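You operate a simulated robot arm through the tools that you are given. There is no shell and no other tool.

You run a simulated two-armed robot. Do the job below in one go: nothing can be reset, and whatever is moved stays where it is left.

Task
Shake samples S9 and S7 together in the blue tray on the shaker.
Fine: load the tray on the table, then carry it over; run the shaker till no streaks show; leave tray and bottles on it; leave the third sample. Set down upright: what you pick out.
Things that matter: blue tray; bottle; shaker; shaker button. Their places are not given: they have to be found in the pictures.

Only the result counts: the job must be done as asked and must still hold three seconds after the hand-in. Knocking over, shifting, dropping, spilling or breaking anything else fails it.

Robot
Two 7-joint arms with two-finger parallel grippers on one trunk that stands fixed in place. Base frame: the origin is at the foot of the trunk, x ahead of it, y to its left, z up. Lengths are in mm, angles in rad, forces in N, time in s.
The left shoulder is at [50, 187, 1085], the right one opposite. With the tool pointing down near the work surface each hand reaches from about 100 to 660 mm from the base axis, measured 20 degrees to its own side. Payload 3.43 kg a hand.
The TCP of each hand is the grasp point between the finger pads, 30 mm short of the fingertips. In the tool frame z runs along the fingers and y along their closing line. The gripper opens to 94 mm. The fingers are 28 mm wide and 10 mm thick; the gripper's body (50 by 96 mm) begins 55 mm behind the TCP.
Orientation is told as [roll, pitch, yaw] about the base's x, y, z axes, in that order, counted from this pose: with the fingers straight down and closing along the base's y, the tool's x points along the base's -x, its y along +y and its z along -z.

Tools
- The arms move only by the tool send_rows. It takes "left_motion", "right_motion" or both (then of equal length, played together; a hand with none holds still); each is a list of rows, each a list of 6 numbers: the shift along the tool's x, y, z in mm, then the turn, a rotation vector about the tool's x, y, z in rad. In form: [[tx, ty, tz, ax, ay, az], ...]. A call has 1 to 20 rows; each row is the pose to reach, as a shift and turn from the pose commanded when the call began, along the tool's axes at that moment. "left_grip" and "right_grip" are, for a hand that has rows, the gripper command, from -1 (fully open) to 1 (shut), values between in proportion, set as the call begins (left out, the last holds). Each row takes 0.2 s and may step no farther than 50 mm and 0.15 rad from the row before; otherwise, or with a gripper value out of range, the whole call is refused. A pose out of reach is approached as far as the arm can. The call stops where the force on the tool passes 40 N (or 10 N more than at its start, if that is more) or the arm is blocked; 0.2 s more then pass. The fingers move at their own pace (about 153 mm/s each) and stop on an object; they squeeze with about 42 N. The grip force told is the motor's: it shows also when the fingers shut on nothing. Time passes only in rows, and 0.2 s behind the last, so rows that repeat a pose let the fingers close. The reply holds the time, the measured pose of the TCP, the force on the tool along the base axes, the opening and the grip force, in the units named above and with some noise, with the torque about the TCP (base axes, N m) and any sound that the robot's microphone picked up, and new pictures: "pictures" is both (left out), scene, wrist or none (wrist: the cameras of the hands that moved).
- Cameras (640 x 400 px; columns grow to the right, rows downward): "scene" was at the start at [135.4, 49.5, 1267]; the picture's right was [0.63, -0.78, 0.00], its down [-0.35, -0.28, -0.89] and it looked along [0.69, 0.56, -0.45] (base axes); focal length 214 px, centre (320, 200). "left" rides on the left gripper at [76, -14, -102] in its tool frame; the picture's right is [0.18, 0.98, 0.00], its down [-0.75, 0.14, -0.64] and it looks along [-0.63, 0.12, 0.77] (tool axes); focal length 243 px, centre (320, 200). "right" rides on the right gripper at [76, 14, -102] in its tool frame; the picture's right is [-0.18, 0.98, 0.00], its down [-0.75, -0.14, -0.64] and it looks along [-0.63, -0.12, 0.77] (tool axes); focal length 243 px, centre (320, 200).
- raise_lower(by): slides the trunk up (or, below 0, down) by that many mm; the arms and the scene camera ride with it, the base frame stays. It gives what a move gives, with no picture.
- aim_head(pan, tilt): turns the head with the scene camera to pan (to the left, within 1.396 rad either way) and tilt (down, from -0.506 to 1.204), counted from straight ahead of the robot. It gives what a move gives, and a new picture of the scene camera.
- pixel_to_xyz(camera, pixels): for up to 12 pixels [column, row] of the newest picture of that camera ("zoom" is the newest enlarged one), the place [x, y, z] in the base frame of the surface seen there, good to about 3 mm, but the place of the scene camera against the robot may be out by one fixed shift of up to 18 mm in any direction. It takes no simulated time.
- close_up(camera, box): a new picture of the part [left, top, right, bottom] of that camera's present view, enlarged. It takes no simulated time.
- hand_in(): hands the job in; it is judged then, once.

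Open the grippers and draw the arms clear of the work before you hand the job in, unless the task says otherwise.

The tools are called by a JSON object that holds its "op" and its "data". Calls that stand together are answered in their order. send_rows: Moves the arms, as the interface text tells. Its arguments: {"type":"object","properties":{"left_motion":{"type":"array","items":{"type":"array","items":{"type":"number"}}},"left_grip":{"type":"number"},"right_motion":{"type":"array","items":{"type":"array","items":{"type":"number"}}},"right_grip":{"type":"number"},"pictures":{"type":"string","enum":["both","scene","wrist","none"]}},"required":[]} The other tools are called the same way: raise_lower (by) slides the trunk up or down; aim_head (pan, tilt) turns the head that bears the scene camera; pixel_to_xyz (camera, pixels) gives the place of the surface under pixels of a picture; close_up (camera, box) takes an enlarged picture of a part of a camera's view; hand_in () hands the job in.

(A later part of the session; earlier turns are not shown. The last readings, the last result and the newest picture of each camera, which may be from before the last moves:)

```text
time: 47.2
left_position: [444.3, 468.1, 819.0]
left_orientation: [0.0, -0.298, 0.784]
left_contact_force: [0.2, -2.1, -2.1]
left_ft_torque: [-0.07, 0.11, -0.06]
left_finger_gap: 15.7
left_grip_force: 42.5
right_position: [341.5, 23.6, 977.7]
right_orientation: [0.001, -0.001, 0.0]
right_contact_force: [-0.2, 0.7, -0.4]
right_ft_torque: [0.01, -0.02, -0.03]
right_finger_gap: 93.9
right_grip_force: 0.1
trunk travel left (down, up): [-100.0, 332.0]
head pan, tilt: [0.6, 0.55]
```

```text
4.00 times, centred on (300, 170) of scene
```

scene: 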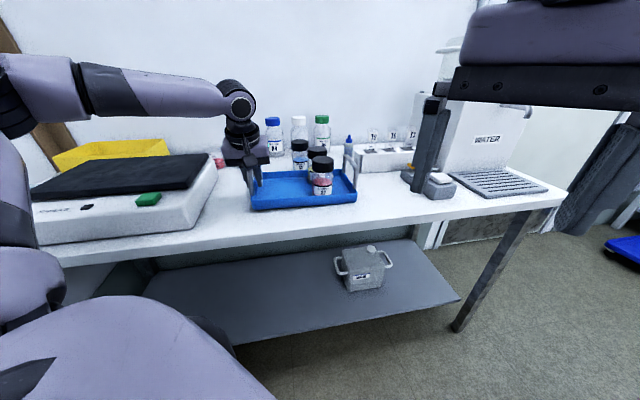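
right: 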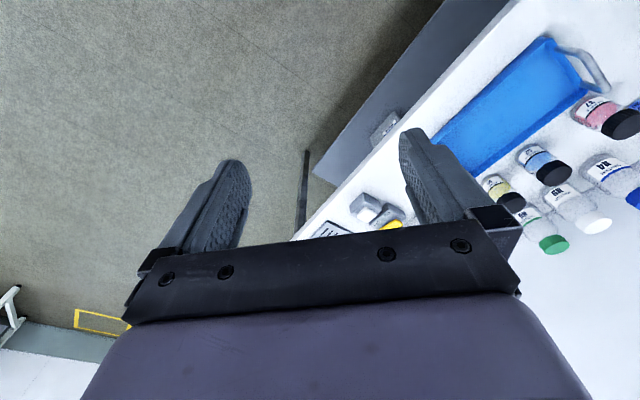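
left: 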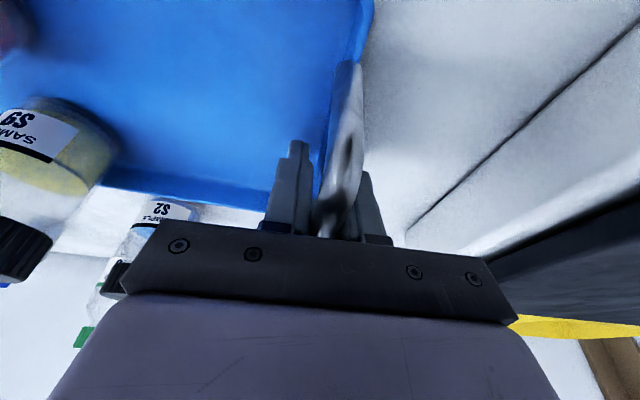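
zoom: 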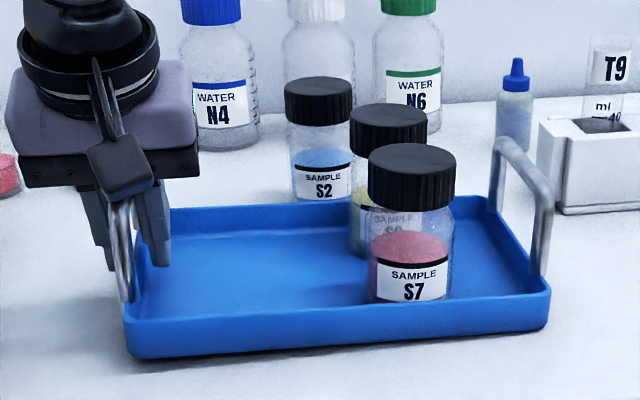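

The right end still rests on the table. I lift another 10 mm and watch the torque.

{"op": "send_rows", "data": {"left_motion": [[-0.9, 0, -2.9, 0, 0, 0], [-1.8, 0, -5.7, 0, 0, 0], [-3.0, 0, -9.5, 0, 0, 0], [-3.0, 0, -9.5, 0, 0, 0]], "pictures": "both"}}

{"op": "close_up", "data": {"camera": "scene", "box": [225, 120, 375, 220]}}

```text
time: 48.2
left_position: [443.5, 467.4, 828.7]
left_orientation: [0.0, -0.299, 0.784]
left_contact_force: [1.0, -0.6, -2.8]
left_ft_torque: [-0.16, 0.2, 0.02]
left_finger_gap: 15.9
left_grip_force: 42.2
right_position: [340.4, 23.4, 977.9]
right_orientation: [0.0, 0.0, 0.001]
right_contact_force: [-0.8, -0.4, 0.1]
right_ft_torque: [0.06, 0.0, -0.04]
right_finger_gap: 93.8
right_grip_force: 0.1
trunk travel left (down, up): [-100.0, 332.0]
head pan, tilt: [0.6, 0.55]
```

scene: 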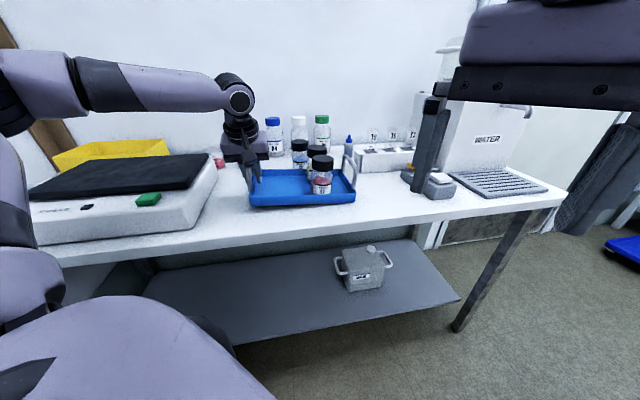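
left: 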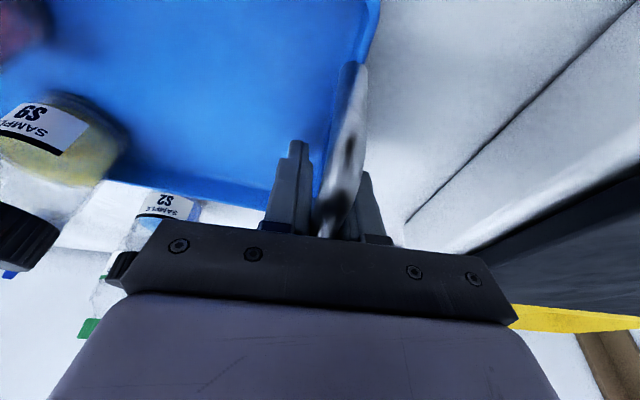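

```text
4.00 times, centred on (300, 170) of scene
```

zoom: 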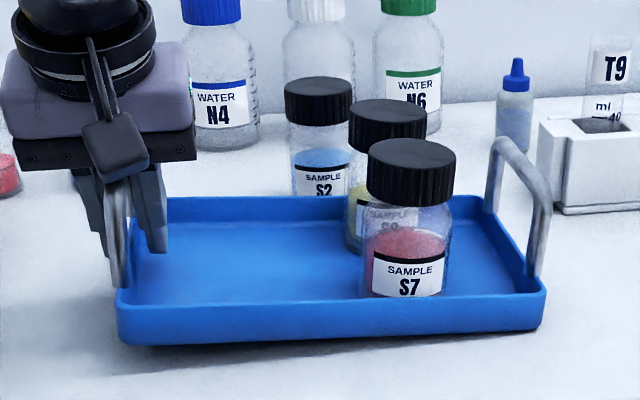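

Torque is only 0.26 N·m at about 4.6° droop, so the grip is yielding somewhat. I look closely at how the fingers hold bar and wall.

{"op": "close_up", "data": {"camera": "left", "box": [240, 50, 420, 260]}}

{"op": "close_up", "data": {"camera": "scene", "box": [220, 120, 280, 220]}}

```text
1.90 times, centred on (330, 155) of left
```

zoom: 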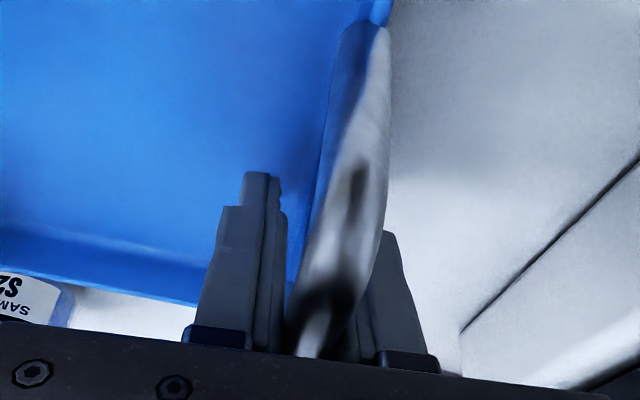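

```text
4.00 times, centred on (250, 170) of scene
```

zoom: 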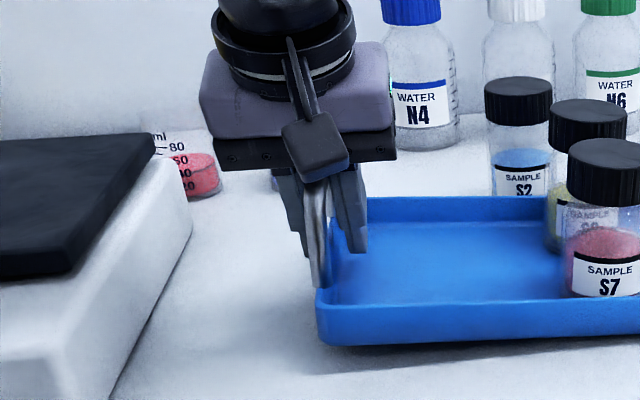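

I lift 8 mm more to see whether the wall engages the finger and the torque climbs.

{"op": "send_rows", "data": {"left_motion": [[-0.9, 0, -2.9, 0, 0, 0], [-1.8, 0, -5.7, 0, 0, 0], [-2.4, 0, -7.6, 0, 0, 0], [-2.4, 0, -7.6, 0, 0, 0], [-2.4, 0, -7.6, 0, 0, 0]], "pictures": "none"}}

{"op": "close_up", "data": {"camera": "scene", "box": [225, 120, 375, 220]}}

```text
time: 49.4
left_position: [444.3, 469.0, 835.9]
left_orientation: [0.001, -0.299, 0.786]
left_contact_force: [-0.8, 0.3, -6.4]
left_ft_torque: [0.69, 0.66, 0.0]
left_finger_gap: 15.7
left_grip_force: 41.8
right_position: [342.0, 23.7, 977.9]
right_orientation: [0.001, 0.0, 0.001]
right_contact_force: [0.0, 0.2, -0.6]
right_ft_torque: [0.03, 0.03, -0.03]
right_finger_gap: 93.8
right_grip_force: 0.0
trunk travel left (down, up): [-100.0, 332.0]
head pan, tilt: [0.6, 0.55]
```

```text
4.00 times, centred on (300, 170) of scene
```

zoom: 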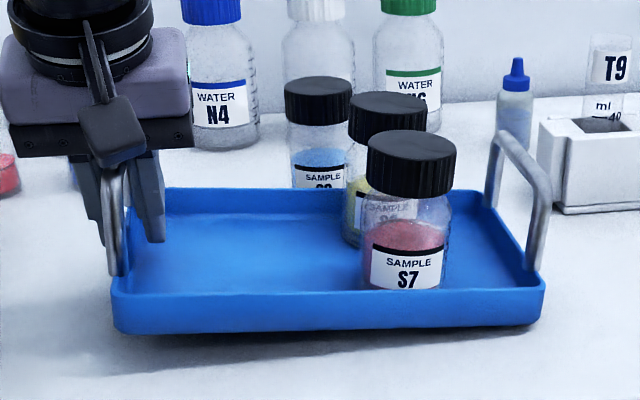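

Now the torque jumped to 0.95 N·m about the bar axis and the weight to 6.4 N: the whole tray hangs from the grip. I measure rim heights to get its droop.

{"op": "pixel_to_xyz", "data": {"camera": "zoom", "pixels": [[114, 292], [542, 286], [330, 292], [540, 320], [118, 328], [330, 328], [200, 260], [520, 270], [490, 215], [160, 192], [405, 150], [405, 280]]}}

```text
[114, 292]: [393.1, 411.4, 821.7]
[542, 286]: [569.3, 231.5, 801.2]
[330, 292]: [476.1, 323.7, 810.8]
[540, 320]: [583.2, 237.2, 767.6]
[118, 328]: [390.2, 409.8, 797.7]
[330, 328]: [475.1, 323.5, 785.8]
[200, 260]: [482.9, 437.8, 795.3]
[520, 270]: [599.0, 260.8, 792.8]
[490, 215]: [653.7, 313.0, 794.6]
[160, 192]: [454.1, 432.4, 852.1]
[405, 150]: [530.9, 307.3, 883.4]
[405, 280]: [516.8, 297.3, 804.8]
```

The droop is about 4.7°, steady, and the right end is clear of the table. I lift the tray 115 mm straight up with a gentle ramp.

{"op": "send_rows", "data": {"left_motion": [[-1.2, 0, -3.8, 0, 0, 0], [-3.3, 0, -10.5, 0, 0, 0], [-6.2, 0, -20, 0, 0, 0], [-9.8, 0, -31.5, 0, 0, 0], [-13.6, 0, -44, 0, 0, 0], [-17.5, 0, -56.3, 0, 0, 0], [-21.3, 0, -68.8, 0, 0, 0], [-25.2, 0, -81.2, 0, 0, 0], [-28.7, 0, -92.6, 0, 0, 0], [-31.7, 0, -102.2, 0, 0, 0], [-33.5, 0, -108, 0, 0, 0], [-34, 0, -109.8, 0, 0, 0]], "pictures": "both"}}

{"op": "close_up", "data": {"camera": "scene", "box": [205, 60, 375, 190]}}

```text
time: 52.0
left_position: [442.7, 467.1, 951.6]
left_orientation: [0.0, -0.299, 0.787]
left_contact_force: [0.1, -0.1, -6.6]
left_ft_torque: [0.67, 0.68, 0.04]
left_finger_gap: 16.1
left_grip_force: 41.9
right_position: [339.9, 23.1, 977.2]
right_orientation: [0.003, 0.001, -0.001]
right_contact_force: [0.4, -1.0, 0.4]
right_ft_torque: [0.02, 0.0, 0.03]
right_finger_gap: 93.8
right_grip_force: 0.1
trunk travel left (down, up): [-100.0, 332.0]
head pan, tilt: [0.6, 0.55]
```

scene: 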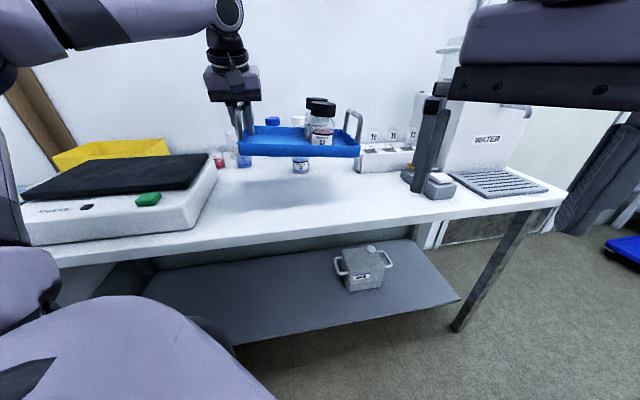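
left: 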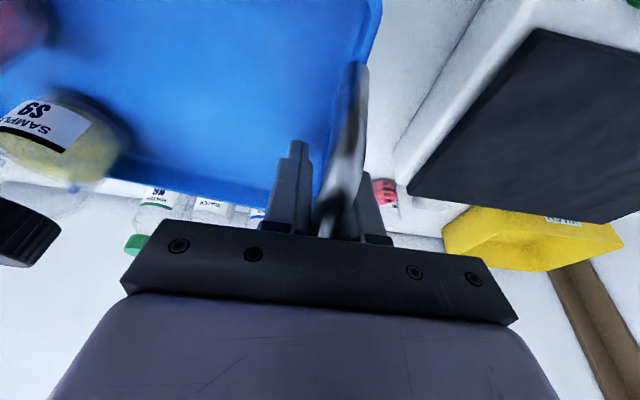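

```text
3.08 times, centred on (290, 125) of scene
```

zoom: 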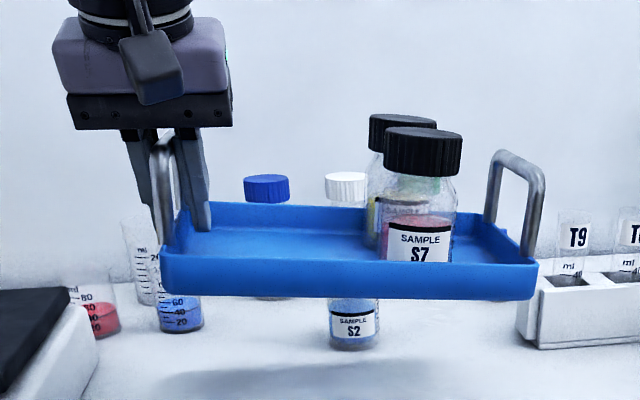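

The tray hangs steadily with both bottles upright. I turn the hand 0.08 rad about the bar axis to level the tray before moving.

{"op": "send_rows", "data": {"left_motion": [[0, 0, 0, 0.012, 0, -0.0037], [0, 0, 0, 0.032, 0, -0.01], [0, 0, 0, 0.054, 0, -0.0168], [0, 0, 0, 0.07, 0, -0.0217], [0, 0, 0, 0.0764, 0, -0.0237], [0, 0, 0, 0.0764, 0, -0.0237]], "pictures": "both"}}

{"op": "close_up", "data": {"camera": "scene", "box": [205, 60, 375, 190]}}

```text
time: 53.4
left_position: [444.3, 467.6, 951.6]
left_orientation: [-0.084, -0.299, 0.81]
left_contact_force: [-0.5, 0.3, -6.6]
left_ft_torque: [0.71, 0.7, 0.0]
left_finger_gap: 15.9
left_grip_force: 42.0
right_position: [341.7, 23.5, 978.5]
right_orientation: [0.003, 0.0, 0.001]
right_contact_force: [-0.8, 0.2, 0.3]
right_ft_torque: [0.04, -0.03, 0.01]
right_finger_gap: 94.0
right_grip_force: 0.1
trunk travel left (down, up): [-100.0, 332.0]
head pan, tilt: [0.6, 0.55]
```

scene: 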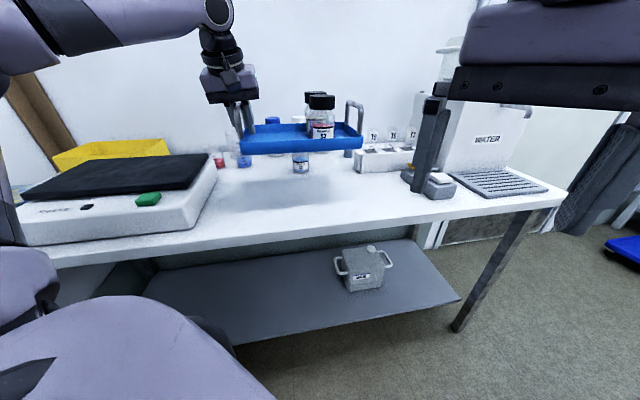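
left: 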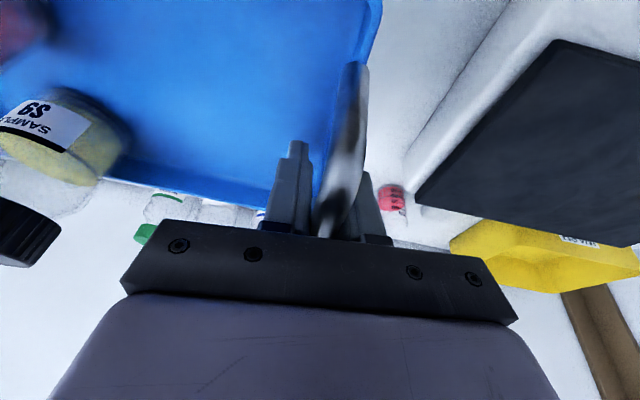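

```text
3.08 times, centred on (290, 125) of scene
```

zoom: 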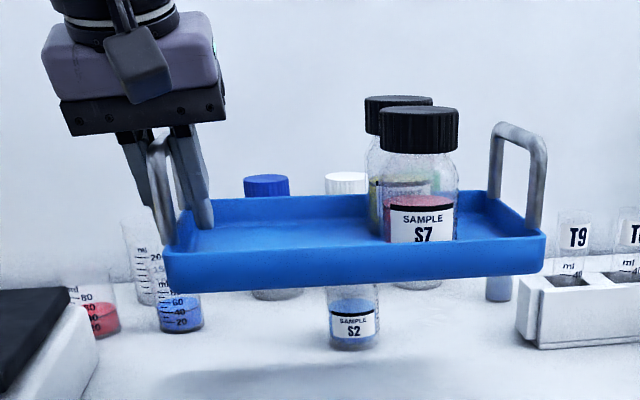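

I measure the rim heights now to see whether the tray is level.

{"op": "pixel_to_xyz", "data": {"camera": "zoom", "pixels": [[168, 258], [540, 240], [350, 250], [170, 288], [540, 268], [350, 278], [420, 145], [400, 125]]}}

```text
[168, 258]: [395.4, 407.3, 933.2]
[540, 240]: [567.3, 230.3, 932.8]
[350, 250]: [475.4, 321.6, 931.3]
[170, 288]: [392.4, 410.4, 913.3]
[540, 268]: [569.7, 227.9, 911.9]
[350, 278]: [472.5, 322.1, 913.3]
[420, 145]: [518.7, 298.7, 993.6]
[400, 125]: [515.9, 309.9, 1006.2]
```

The tray is level (rim 933.2 vs 932.8). I carry it toward the shaker along a smooth 400 mm ramped path at constant height.

{"op": "send_rows", "data": {"left_motion": [[-0.5, 4, -0.2, 0, 0, 0], [-1.6, 14, -0.5, 0, 0, 0], [-3.5, 29.9, -1.2, 0, 0, 0], [-6, 51.9, -2, 0, 0, 0], [-9.2, 79.8, -3.1, 0, 0, 0], [-12.9, 111.7, -4.4, 0, 0, 0], [-16.6, 143.7, -5.7, 0, 0, 0], [-20.2, 175.6, -6.9, 0, 0, 0], [-23.9, 207.5, -8.2, 0, 0, 0], [-27.6, 239.5, -9.4, 0, 0, 0], [-31.3, 271.4, -10.7, 0, 0, 0], [-35, 303.3, -11.9, 0, 0, 0], [-38.2, 331.3, -13, 0, 0, 0], [-40.9, 355.2, -14, 0, 0, 0], [-43.2, 375.2, -14.8, 0, 0, 0], [-44.9, 389.1, -15.3, 0, 0, 0], [-45.8, 397.1, -15.6, 0, 0, 0], [-46, 399.1, -15.7, 0, 0, 0]], "pictures": "both"}}

```text
time: 57.2
left_position: [188.6, 779.1, 946.7]
left_orientation: [-0.083, -0.297, 0.81]
left_contact_force: [0.0, 1.2, -6.8]
left_ft_torque: [0.68, 0.68, 0.01]
left_finger_gap: 15.8
left_grip_force: 42.6
right_position: [340.6, 23.5, 978.7]
right_orientation: [0.0, 0.0, -0.002]
right_contact_force: [-0.1, 0.2, -0.6]
right_ft_torque: [0.06, -0.03, 0.0]
right_finger_gap: 94.0
right_grip_force: 0.1
trunk travel left (down, up): [-100.0, 332.0]
head pan, tilt: [0.6, 0.55]
```

scene: 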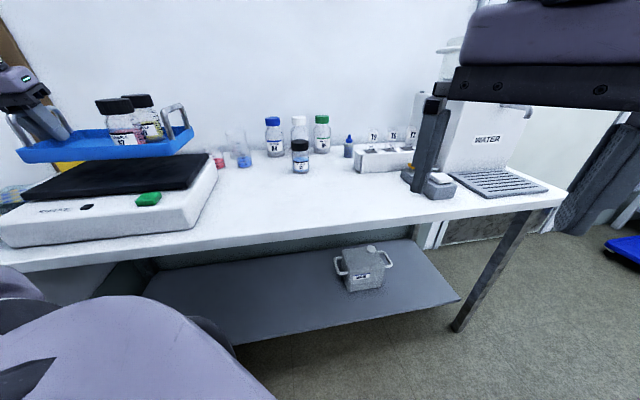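
left: 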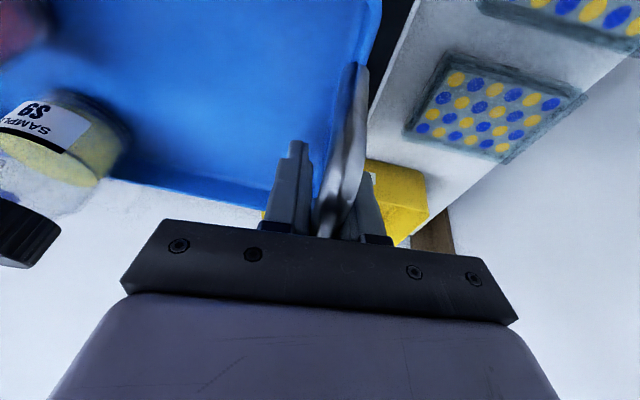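

The tray is above the plate. I pan the head to the shaker to check alignment before lowering.

{"op": "aim_head", "data": {"pan": 1.15, "tilt": 0.6}}

```text
time: 58.2
left_position: [187.9, 779.0, 947.0]
left_orientation: [-0.083, -0.298, 0.809]
left_contact_force: [0.9, -0.3, -6.1]
left_ft_torque: [0.65, 0.7, -0.02]
left_finger_gap: 15.8
left_grip_force: 42.2
right_position: [340.2, 23.5, 978.2]
right_orientation: [0.001, -0.002, -0.001]
right_contact_force: [-0.3, -0.2, -0.3]
right_ft_torque: [-0.02, -0.01, 0.0]
right_finger_gap: 94.0
right_grip_force: 0.1
trunk travel left (down, up): [-100.0, 332.0]
head pan, tilt: [1.15, 0.6]
```

scene: 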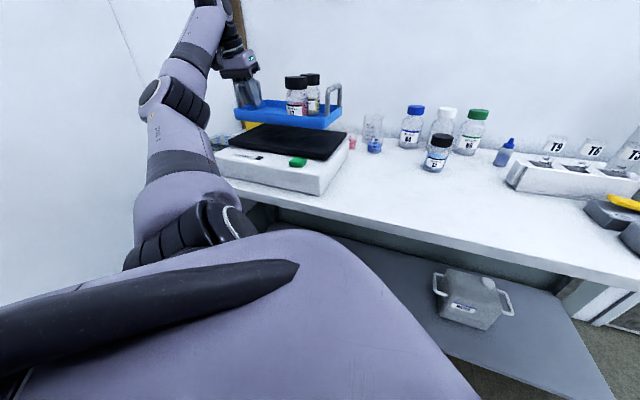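

{"op": "close_up", "data": {"camera": "scene", "box": [205, 40, 365, 200]}}

```text
2.50 times, centred on (285, 120) of scene
```

zoom: 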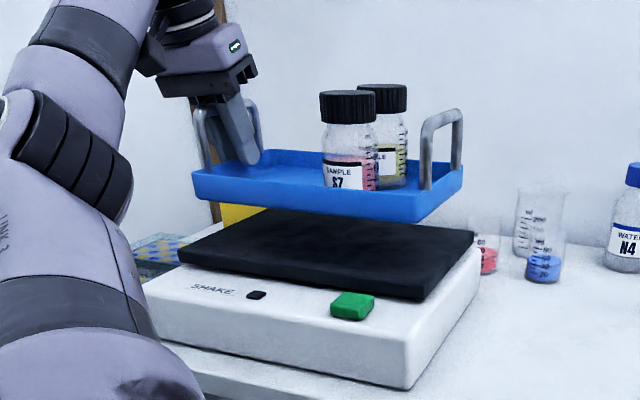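

I measure plate and tray corners in the same picture so the camera shift cancels.

{"op": "pixel_to_xyz", "data": {"camera": "zoom", "pixels": [[181, 256], [423, 294], [470, 234], [268, 210], [300, 273], [194, 173], [413, 196], [460, 172], [300, 184], [350, 305], [440, 183], [450, 260]]}}

```text
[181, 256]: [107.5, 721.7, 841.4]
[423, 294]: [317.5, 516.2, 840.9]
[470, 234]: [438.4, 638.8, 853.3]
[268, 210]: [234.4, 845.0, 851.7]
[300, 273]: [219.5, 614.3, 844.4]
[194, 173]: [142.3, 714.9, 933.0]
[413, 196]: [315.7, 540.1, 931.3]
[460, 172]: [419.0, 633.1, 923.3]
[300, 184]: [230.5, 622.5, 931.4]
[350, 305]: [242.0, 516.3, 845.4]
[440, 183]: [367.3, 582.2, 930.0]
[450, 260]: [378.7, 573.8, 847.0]
```

The tray sits over the plate with margins about 10–27 mm; I shift it 4 mm toward the robot and lower it 42 mm, leaving about 10 mm gap.

{"op": "send_rows", "data": {"left_motion": [[2, 0.4, 4.8, 0, 0, 0], [5, 1, 12, 0, 0, 0], [9, 1.9, 21.5, 0, 0, 0], [12.5, 2.6, 30, 0, 0, 0], [15, 3.2, 36, 0, 0, 0], [16.2, 3.4, 38.8, 0, 0, 0], [16.2, 3.4, 38.8, 0, 0, 0]], "pictures": "scene"}}

{"op": "close_up", "data": {"camera": "scene", "box": [205, 60, 365, 200]}}

```text
time: 59.8
left_position: [186.0, 775.3, 904.9]
left_orientation: [-0.083, -0.298, 0.811]
left_contact_force: [-0.4, 0.3, -5.8]
left_ft_torque: [0.66, 0.66, 0.03]
left_finger_gap: 15.7
left_grip_force: 41.7
right_position: [340.7, 23.5, 978.1]
right_orientation: [0.0, -0.002, 0.001]
right_contact_force: [1.1, -0.4, -0.9]
right_ft_torque: [0.02, -0.02, 0.0]
right_finger_gap: 94.0
right_grip_force: 0.1
trunk travel left (down, up): [-100.0, 332.0]
head pan, tilt: [1.15, 0.6]
```

scene: 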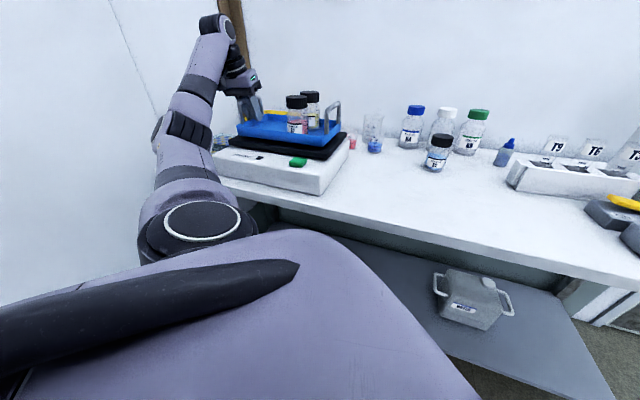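

```text
2.86 times, centred on (285, 130) of scene
```

zoom: 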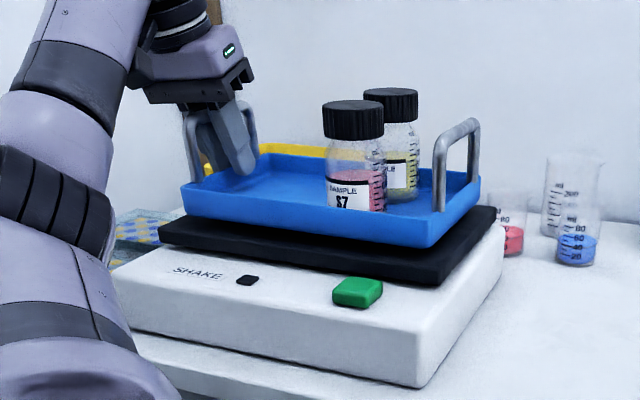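

The tray is well within the plate. I lower 8 mm slowly, watching the force.

{"op": "send_rows", "data": {"left_motion": [[0.6, 0.2, 1.9, 0, 0, 0], [1.2, 0.3, 3.8, 0, 0, 0], [1.8, 0.5, 5.7, 0, 0, 0], [2.4, 0.6, 7.6, 0, 0, 0], [2.4, 0.6, 7.6, 0, 0, 0]], "pictures": "none"}}

```text
time: 61.0
left_position: [186.0, 775.5, 897.7]
left_orientation: [-0.083, -0.298, 0.812]
left_contact_force: [0.3, -0.2, -6.9]
left_ft_torque: [0.68, 0.64, -0.01]
left_finger_gap: 15.7
left_grip_force: 42.0
right_position: [340.5, 23.9, 978.7]
right_orientation: [-0.001, 0.0, 0.001]
right_contact_force: [-0.6, -0.2, -0.3]
right_ft_torque: [-0.01, 0.0, 0.02]
right_finger_gap: 94.1
right_grip_force: 0.0
trunk travel left (down, up): [-100.0, 332.0]
head pan, tilt: [1.15, 0.6]
```

Still hanging freely (6.9 N). I lower 3 mm more.

{"op": "send_rows", "data": {"left_motion": [[0.45, 0.1, 1.4, 0, 0, 0], [0.9, 0.24, 2.85, 0, 0, 0], [0.9, 0.24, 2.85, 0, 0, 0]], "pictures": "none"}}

```text
time: 61.8
left_position: [185.6, 776.6, 894.9]
left_orientation: [-0.082, -0.298, 0.81]
left_contact_force: [-0.2, 0.7, -4.7]
left_ft_torque: [0.36, 0.28, -0.03]
left_finger_gap: 15.6
left_grip_force: 42.2
right_position: [341.1, 23.8, 977.7]
right_orientation: [0.001, -0.001, 0.001]
right_contact_force: [0.7, -0.3, 0.3]
right_ft_torque: [0.01, -0.01, 0.02]
right_finger_gap: 93.9
right_grip_force: 0.1
trunk travel left (down, up): [-100.0, 332.0]
head pan, tilt: [1.15, 0.6]
```

The far end touches (torque halved). I lower 2 mm more.

{"op": "send_rows", "data": {"left_motion": [[0.3, 0.08, 0.95, 0, 0, 0], [0.6, 0.16, 1.9, 0, 0, 0], [0.6, 0.16, 1.9, 0, 0, 0]], "pictures": "none"}}

```text
time: 62.6
left_position: [185.4, 776.2, 895.0]
left_orientation: [-0.084, -0.304, 0.81]
left_contact_force: [5.7, 10.3, 20.1]
left_ft_torque: [-0.82, 1.22, -0.04]
left_finger_gap: 15.8
left_grip_force: 41.8
right_position: [341.3, 21.9, 978.1]
right_orientation: [0.004, 0.0, 0.0]
right_contact_force: [-0.1, 0.4, 0.1]
right_ft_torque: [-0.01, -0.03, 0.01]
right_finger_gap: 93.9
right_grip_force: 0.1
trunk travel left (down, up): [-100.0, 332.0]
head pan, tilt: [1.15, 0.6]
```

The tray is down (+20 N push). I back off 1 mm to relax, then open the fingers.

{"op": "send_rows", "data": {"left_motion": [[-0.3, -0.08, -1.0, 0, 0, 0], [-0.3, -0.08, -1.0, 0, 0, 0]], "pictures": "scene"}}

{"op": "close_up", "data": {"camera": "scene", "box": [205, 60, 365, 200]}}

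```text
time: 63.2
left_position: [185.2, 776.3, 894.1]
left_orientation: [-0.084, -0.301, 0.808]
left_contact_force: [5.1, 7.6, 12.0]
left_ft_torque: [0.41, 0.18, 0.01]
left_finger_gap: 15.9
left_grip_force: 41.9
right_position: [341.0, 22.6, 977.6]
right_orientation: [0.001, 0.0, 0.0]
right_contact_force: [-0.4, -0.5, 0.6]
right_ft_torque: [-0.03, 0.0, -0.02]
right_finger_gap: 94.0
right_grip_force: 0.1
trunk travel left (down, up): [-100.0, 332.0]
head pan, tilt: [1.15, 0.6]
```

scene: 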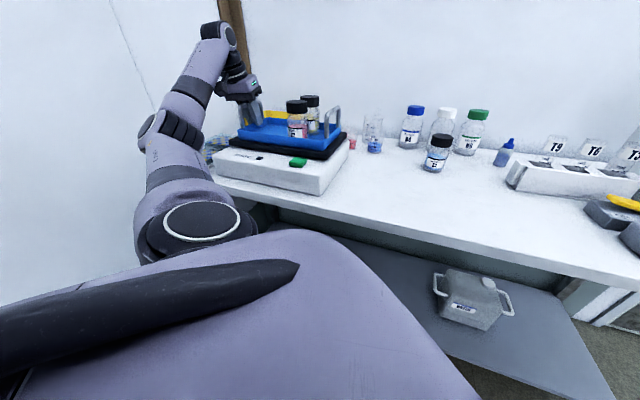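

```text
2.86 times, centred on (285, 130) of scene
```

zoom: 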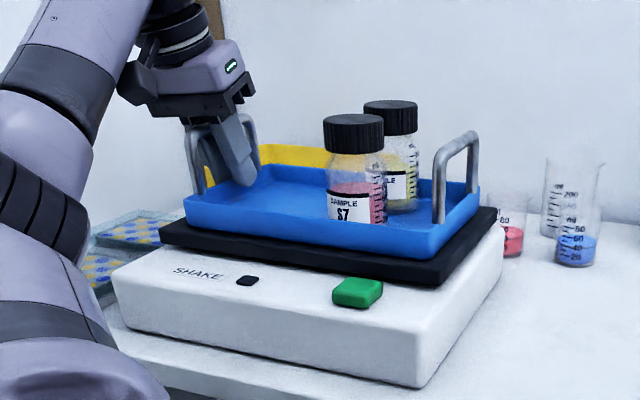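

The tray looks seated on the plate. I open the fingers to about 42 mm.

{"op": "send_rows", "data": {"left_motion": [[0, 0, 0, 0, 0, 0], [0, 0, 0, 0, 0, 0], [0, 0, 0, 0, 0, 0]], "left_grip": 0.1, "pictures": "both"}}

{"op": "close_up", "data": {"camera": "scene", "box": [205, 60, 365, 200]}}

```text
time: 64.0
left_position: [184.3, 775.8, 894.1]
left_orientation: [-0.085, -0.3, 0.81]
left_contact_force: [0.6, -0.1, 1.0]
left_ft_torque: [0.02, 0.02, -0.01]
left_finger_gap: 42.5
left_grip_force: 0.0
right_position: [341.3, 23.9, 978.6]
right_orientation: [0.001, 0.001, -0.002]
right_contact_force: [0.2, 0.0, 0.3]
right_ft_torque: [0.0, 0.05, 0.01]
right_finger_gap: 93.9
right_grip_force: 0.2
trunk travel left (down, up): [-100.0, 332.0]
head pan, tilt: [1.15, 0.6]
```

scene: 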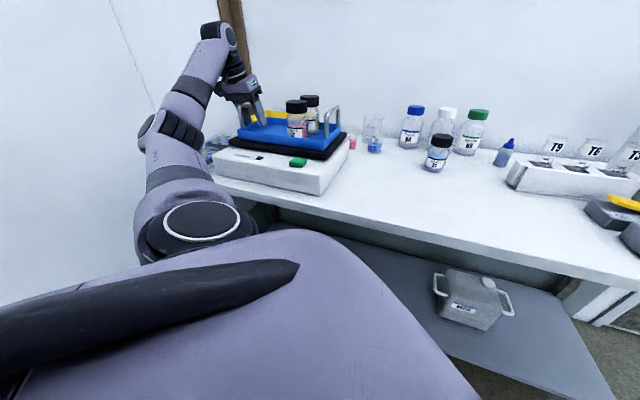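
left: 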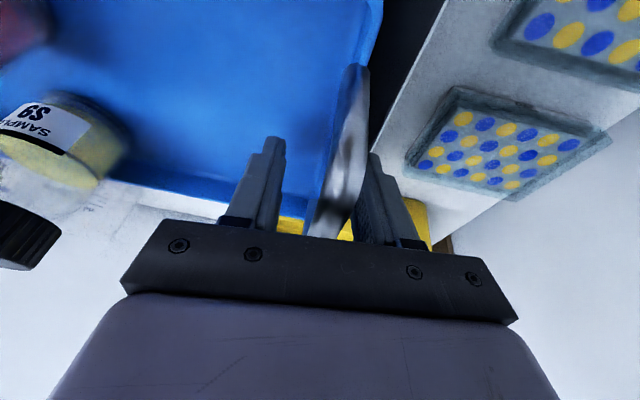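

```text
2.86 times, centred on (285, 130) of scene
```

zoom: 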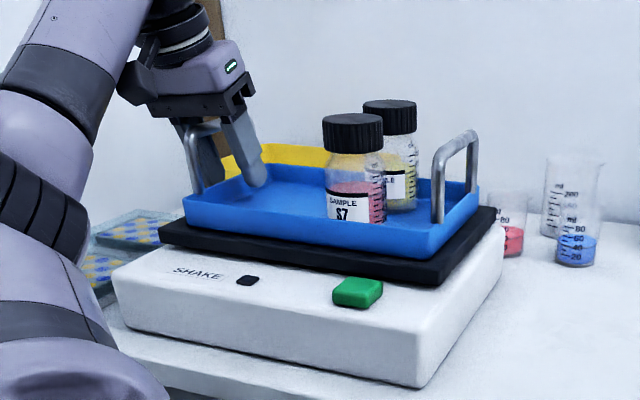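

Released with no load. I withdraw along the tool axis 110 mm so the bar slides out between the fingers.

{"op": "send_rows", "data": {"left_motion": [[0, 0, -10, 0, 0, 0], [0, 0, -25, 0, 0, 0], [0, 0, -45, 0, 0, 0], [0, 0, -65, 0, 0, 0], [0, 0, -90, 0, 0, 0], [0, 0, -110, 0, 0, 0]], "pictures": "both"}}

{"op": "close_up", "data": {"camera": "scene", "box": [205, 60, 365, 200]}}

```text
time: 65.4
left_position: [157.8, 758.3, 999.1]
left_orientation: [-0.083, -0.298, 0.81]
left_contact_force: [0.5, -1.0, -0.8]
left_ft_torque: [-0.01, 0.02, -0.01]
left_finger_gap: 42.2
left_grip_force: 0.0
right_position: [340.6, 22.5, 977.4]
right_orientation: [0.002, -0.001, 0.002]
right_contact_force: [0.0, 0.0, -0.2]
right_ft_torque: [0.0, -0.02, -0.02]
right_finger_gap: 93.8
right_grip_force: 0.0
trunk travel left (down, up): [-100.0, 332.0]
head pan, tilt: [1.15, 0.6]
```

scene: 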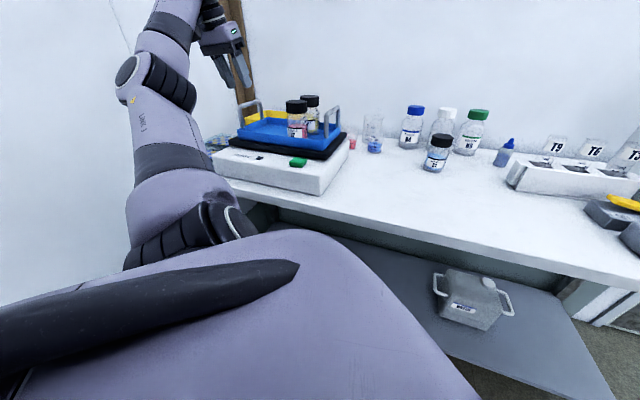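
left: 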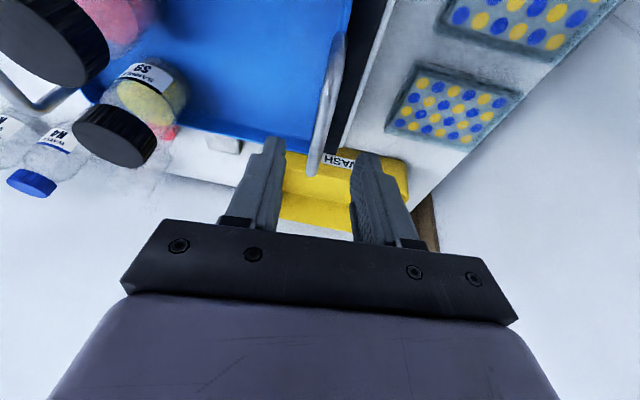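

```text
2.86 times, centred on (285, 130) of scene
```

zoom: 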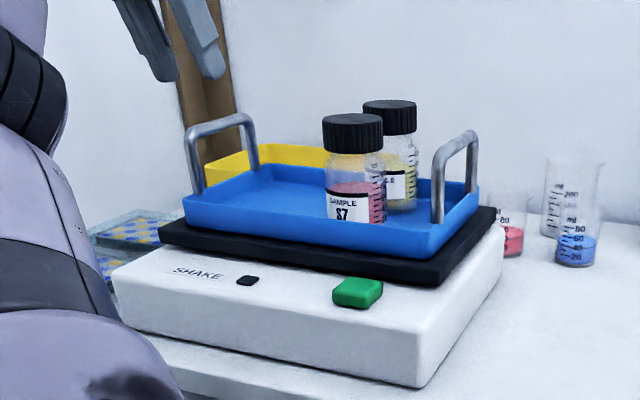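

The tray stands on the plate with both bottles upright. Next the green button near (245,535): I move the left hand to the near side of the shaker, closing the fingers on the way and undoing the leveling turn.

{"op": "send_rows", "data": {"left_motion": [[21.2, -34, -6, -0.015, 0, 0.005], [42.5, -68, -12.1, -0.031, 0, 0.0095], [63.7, -102.1, -18.1, -0.046, 0, 0.0142], [85, -136.1, -24.2, -0.061, 0, 0.019], [106.2, -170.1, -30.2, -0.0764, 0, 0.0237], [106.2, -170.1, -30.2, -0.0764, 0, 0.0237]], "left_grip": 1, "pictures": "both"}}

```text
time: 66.8
left_position: [199.5, 559.9, 1009.6]
left_orientation: [0.001, -0.302, 0.786]
left_contact_force: [-0.8, -0.9, -0.1]
left_ft_torque: [-0.01, -0.03, 0.01]
left_finger_gap: 0.1
left_grip_force: 33.4
right_position: [339.8, 24.4, 977.8]
right_orientation: [0.002, 0.0, 0.001]
right_contact_force: [0.4, -0.6, 0.0]
right_ft_torque: [0.02, -0.02, -0.01]
right_finger_gap: 93.9
right_grip_force: 0.1
trunk travel left (down, up): [-100.0, 332.0]
head pan, tilt: [1.15, 0.6]
```

scene: 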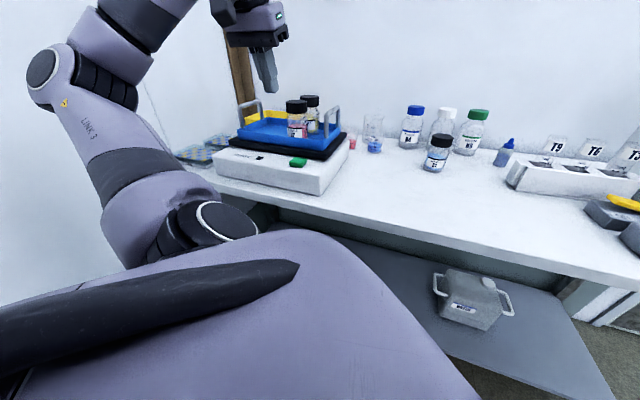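
left: 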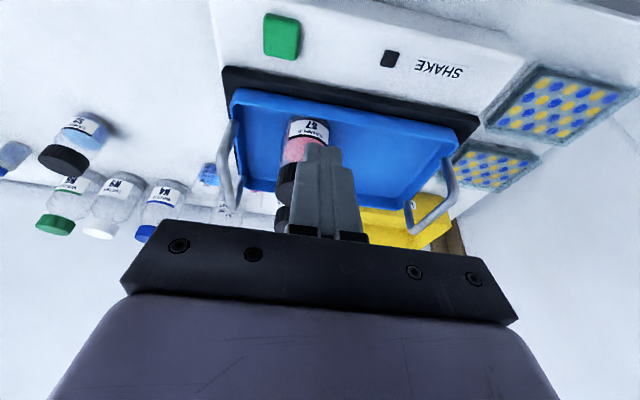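

The left view shows the green button at (282,36), the plate and the tray with margins all round. I measure the button and the plate/tray corners.

{"op": "close_up", "data": {"camera": "left", "box": [210, 0, 490, 240]}}

{"op": "pixel_to_xyz", "data": {"camera": "left", "pixels": [[282, 36], [266, 20], [298, 25], [296, 57], [265, 48], [250, 40], [320, 40], [228, 70], [478, 118], [236, 92], [456, 132], [390, 58]]}}

```text
1.67 times, centred on (350, 120) of left
```

zoom: 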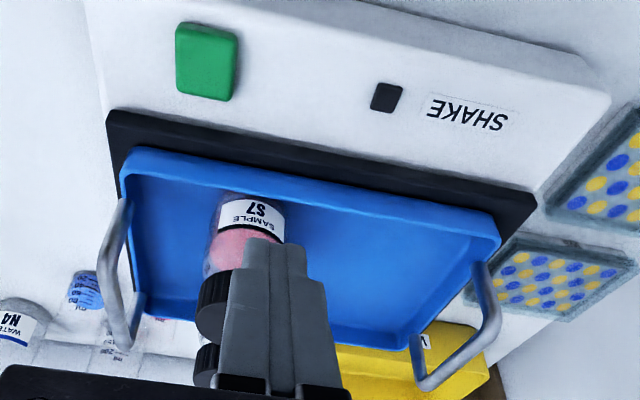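

```text
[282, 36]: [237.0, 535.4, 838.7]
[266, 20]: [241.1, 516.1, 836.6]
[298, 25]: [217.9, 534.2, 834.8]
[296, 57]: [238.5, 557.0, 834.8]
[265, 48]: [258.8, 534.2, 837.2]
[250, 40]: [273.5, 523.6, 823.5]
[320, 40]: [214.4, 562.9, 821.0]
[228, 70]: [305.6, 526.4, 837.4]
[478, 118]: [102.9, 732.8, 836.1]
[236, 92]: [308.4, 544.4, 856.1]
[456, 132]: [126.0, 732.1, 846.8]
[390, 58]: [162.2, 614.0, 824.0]
```

The button's centre is (237.5,535.5) with top z≈838. I turn the tool straight down and bring the closed fingers above it.

{"op": "send_rows", "data": {"left_motion": [[3.8, -14.7, 23.1, 0, 0.1, 0], [7.6, -29.4, 46.2, 0, 0.2, 0], [11.4, -44.1, 69.3, 0, 0.3, 0], [11.4, -44.1, 69.3, 0, 0.3, 0]], "pictures": "both"}}

```text
time: 67.8
left_position: [239.2, 536.5, 939.7]
left_orientation: [0.001, 0.004, 0.785]
left_contact_force: [-1.8, -0.3, 0.4]
left_ft_torque: [-0.01, -0.02, 0.01]
left_finger_gap: 0.0
left_grip_force: 32.8
right_position: [340.5, 23.4, 977.8]
right_orientation: [0.003, 0.001, 0.001]
right_contact_force: [0.6, -0.1, -1.1]
right_ft_torque: [-0.02, -0.03, -0.02]
right_finger_gap: 94.0
right_grip_force: 0.0
trunk travel left (down, up): [-100.0, 332.0]
head pan, tilt: [1.15, 0.6]
```

scene: 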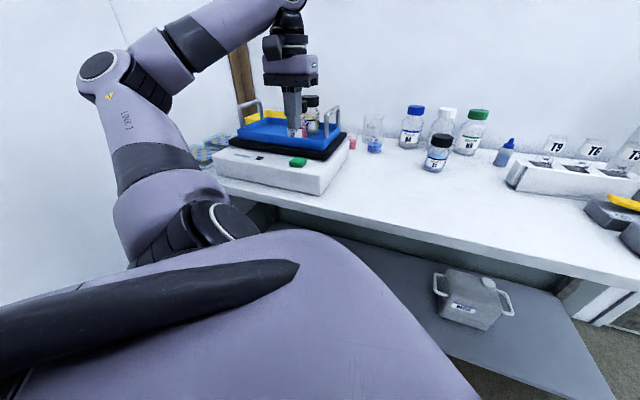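
left: 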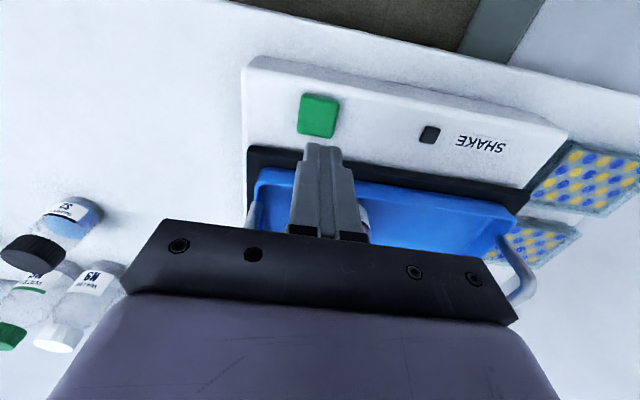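

Fingertips are over the button. I go straight down 55 mm to about 17 mm above it.

{"op": "send_rows", "data": {"left_motion": [[0, 0, 20, 0, 0, 0], [0, 0, 40, 0, 0, 0], [0, 0, 55, 0, 0, 0], [0, 0, 55, 0, 0, 0]], "pictures": "both"}}

{"op": "close_up", "data": {"camera": "scene", "box": [205, 60, 365, 200]}}

```text
time: 68.8
left_position: [237.2, 537.4, 886.0]
left_orientation: [0.0, -0.001, 0.785]
left_contact_force: [-0.1, 0.0, -1.2]
left_ft_torque: [0.0, -0.01, -0.01]
left_finger_gap: 0.0
left_grip_force: 32.6
right_position: [340.7, 23.3, 978.5]
right_orientation: [0.002, 0.0, 0.001]
right_contact_force: [-0.7, 0.8, 0.5]
right_ft_torque: [-0.01, 0.01, 0.01]
right_finger_gap: 93.8
right_grip_force: 0.0
trunk travel left (down, up): [-100.0, 332.0]
head pan, tilt: [1.15, 0.6]
```

scene: 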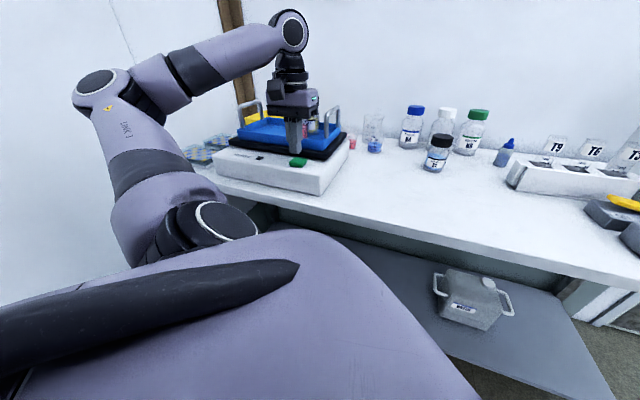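
left: 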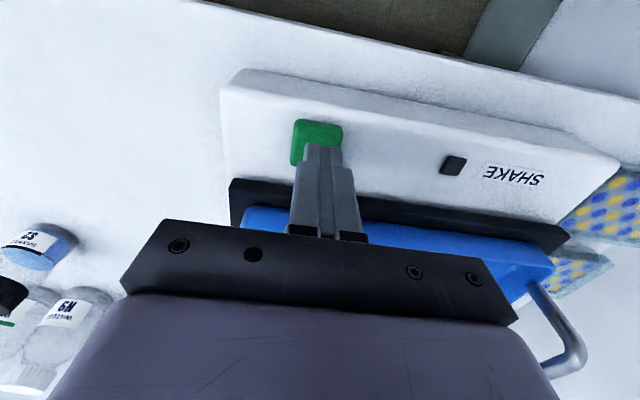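

```text
2.86 times, centred on (285, 130) of scene
```

zoom: 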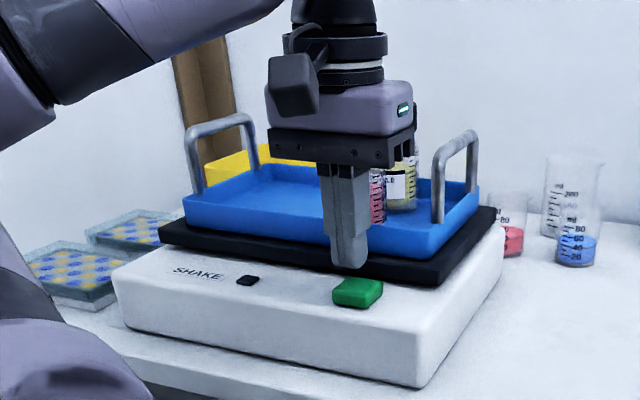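

The tips hang just above the button. I descend 14 mm more, then press in small steps.

{"op": "send_rows", "data": {"left_motion": [[0, 0, 8, 0, 0, 0], [0, 0, 15, 0, 0, 0], [0, 0, 17, 0, 0, 0]], "pictures": "none"}}

```text
time: 69.6
left_position: [237.0, 537.1, 868.7]
left_orientation: [0.0, 0.001, 0.785]
left_contact_force: [-0.2, -0.3, -0.3]
left_ft_torque: [-0.01, 0.0, 0.0]
left_finger_gap: 0.0
left_grip_force: 33.1
right_position: [339.9, 23.7, 979.0]
right_orientation: [0.002, 0.001, 0.0]
right_contact_force: [0.1, 0.6, -0.5]
right_ft_torque: [0.02, 0.0, -0.04]
right_finger_gap: 94.1
right_grip_force: 0.1
trunk travel left (down, up): [-100.0, 332.0]
head pan, tilt: [1.15, 0.6]
```

{"op": "send_rows", "data": {"left_motion": [[0, 0, 1.5, 0, 0, 0], [0, 0, 3, 0, 0, 0]], "pictures": "none"}}

```text
time: 70.2
left_position: [237.2, 536.3, 865.4]
left_orientation: [0.0, -0.002, 0.785]
left_contact_force: [1.6, 0.1, 0.6]
left_ft_torque: [0.03, 0.02, 0.01]
left_finger_gap: 0.0
left_grip_force: 33.2
right_position: [341.4, 23.3, 978.4]
right_orientation: [0.003, -0.001, 0.0]
right_contact_force: [0.3, 0.2, 0.3]
right_ft_torque: [0.02, 0.01, -0.04]
right_finger_gap: 93.8
right_grip_force: 0.1
trunk travel left (down, up): [-100.0, 332.0]
head pan, tilt: [1.15, 0.6]
```

Light contact may be starting; I press 2 mm further.

{"op": "send_rows", "data": {"left_motion": [[0, 0, 1, 0, 0, 0], [0, 0, 2, 0, 0, 0]], "pictures": "none"}}

```text
time: 70.8
left_position: [235.5, 536.5, 863.4]
left_orientation: [-0.001, 0.0, 0.785]
left_contact_force: [0.9, -0.7, 1.7]
left_ft_torque: [-0.01, -0.03, -0.01]
left_finger_gap: 0.0
left_grip_force: 33.7
right_position: [339.8, 22.3, 977.4]
right_orientation: [0.003, -0.001, 0.0]
right_contact_force: [-0.4, -0.7, -0.9]
right_ft_torque: [-0.01, -0.01, 0.05]
right_finger_gap: 94.1
right_grip_force: 0.0
trunk travel left (down, up): [-100.0, 332.0]
head pan, tilt: [1.15, 0.6]
```

{"op": "send_rows", "data": {"left_motion": [[0, 0, 1, 0, 0, 0], [0, 0, 2, 0, 0, 0]], "pictures": "scene"}}

{"op": "close_up", "data": {"camera": "scene", "box": [225, 80, 345, 200]}}

```text
time: 71.4
left_position: [237.3, 535.9, 860.7]
left_orientation: [-0.001, -0.001, 0.786]
left_contact_force: [0.5, 0.9, 2.8]
left_ft_torque: [0.04, -0.01, 0.0]
left_finger_gap: 0.1
left_grip_force: 32.8
right_position: [340.3, 23.5, 978.3]
right_orientation: [0.002, 0.001, 0.0]
right_contact_force: [0.3, 0.2, -0.7]
right_ft_torque: [0.01, 0.02, -0.01]
right_finger_gap: 93.9
right_grip_force: 0.0
trunk travel left (down, up): [-100.0, 332.0]
head pan, tilt: [1.15, 0.6]
heard: click
```

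scene: 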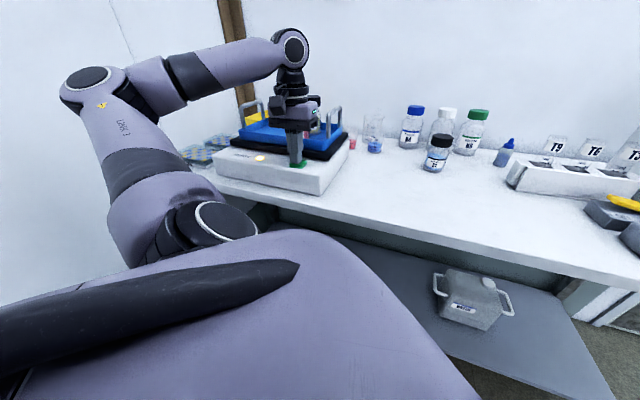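

```text
3.33 times, centred on (285, 140) of scene
```

zoom: 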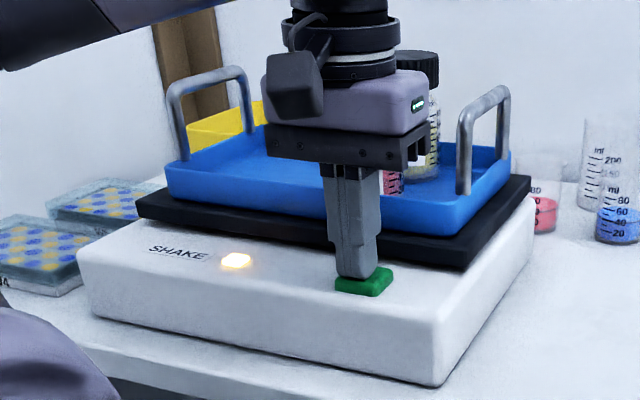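

A click, and the lamp glows: the shaker is running. I lift the hand clear and watch the tray and bottles.

{"op": "send_rows", "data": {"left_motion": [[0, 0, -15, 0, 0, 0], [0, 0, -45, 0, 0, 0], [5, 0, -80, 0, 0, 0], [40, 0, -100, 0, 0, 0], [75, 0, -110, 0, 0, 0]], "pictures": "both"}}

{"op": "close_up", "data": {"camera": "scene", "box": [205, 60, 365, 200]}}

```text
time: 72.6
left_position: [183.1, 482.9, 971.9]
left_orientation: [0.004, 0.0, 0.785]
left_contact_force: [0.7, 0.1, 0.0]
left_ft_torque: [0.0, 0.02, 0.02]
left_finger_gap: 0.0
left_grip_force: 33.3
right_position: [340.9, 23.6, 977.9]
right_orientation: [0.002, 0.001, -0.001]
right_contact_force: [0.1, -0.7, -0.2]
right_ft_torque: [-0.04, 0.02, 0.0]
right_finger_gap: 94.1
right_grip_force: 0.0
trunk travel left (down, up): [-100.0, 332.0]
head pan, tilt: [1.15, 0.6]
```

scene: 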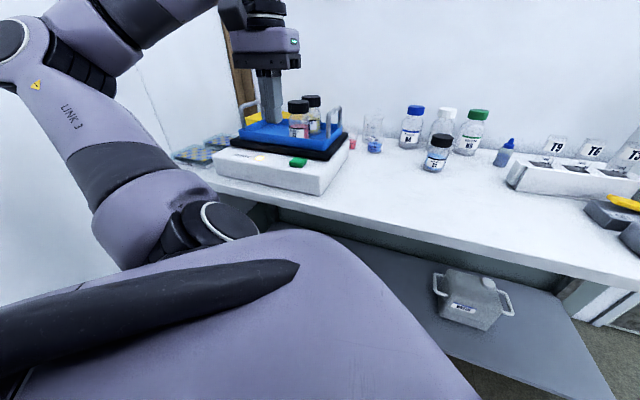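
left: 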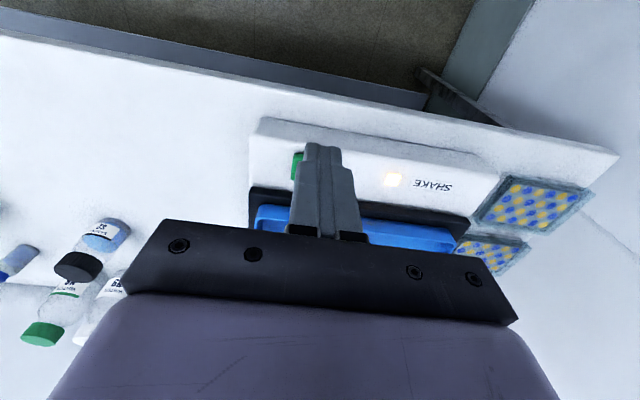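

```text
2.86 times, centred on (285, 130) of scene
```

zoom: 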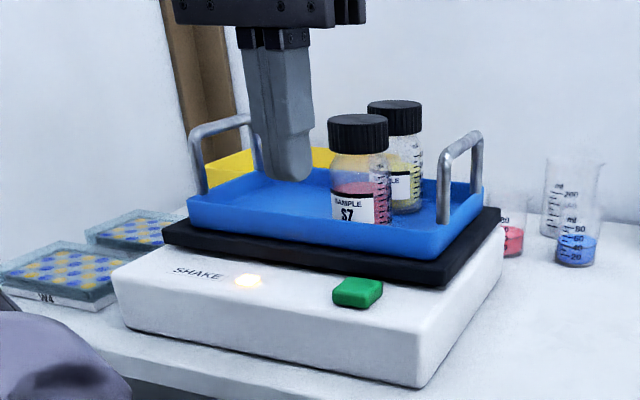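

The shaker shakes with lamp lit; bottles stand. I zoom on the bottles to look for streaks.

{"op": "close_up", "data": {"camera": "scene", "box": [280, 85, 330, 145]}}

```text
6.67 times, centred on (305, 115) of scene
```

zoom: 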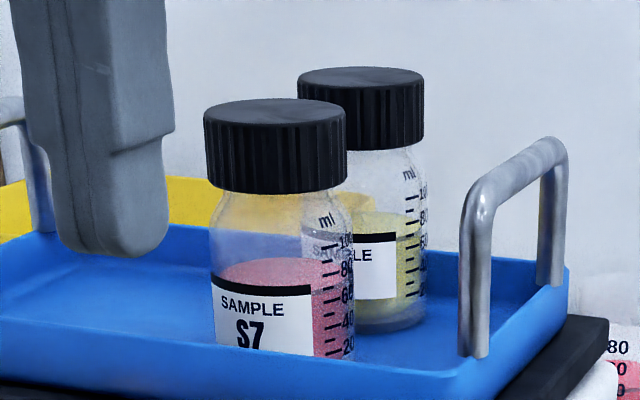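

I compare with the unshaken S2 to know what streaks look like.

{"op": "close_up", "data": {"camera": "scene", "box": [415, 120, 465, 180]}}

{"op": "close_up", "data": {"camera": "scene", "box": [284, 95, 326, 145]}}

```text
6.67 times, centred on (440, 150) of scene
```

zoom: 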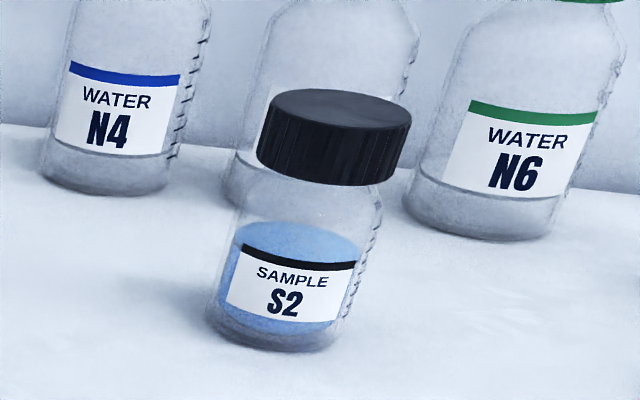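

```text
8.00 times, centred on (305, 120) of scene
```

zoom: 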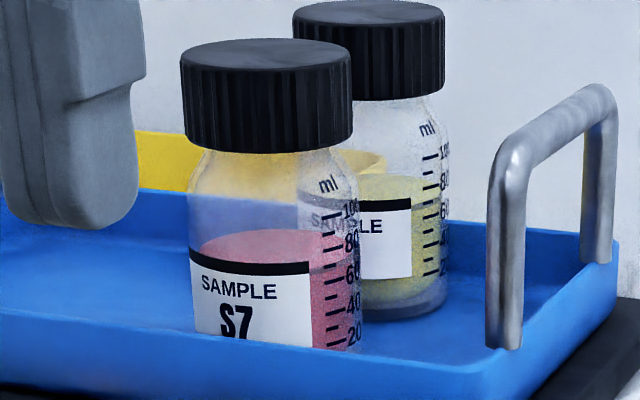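

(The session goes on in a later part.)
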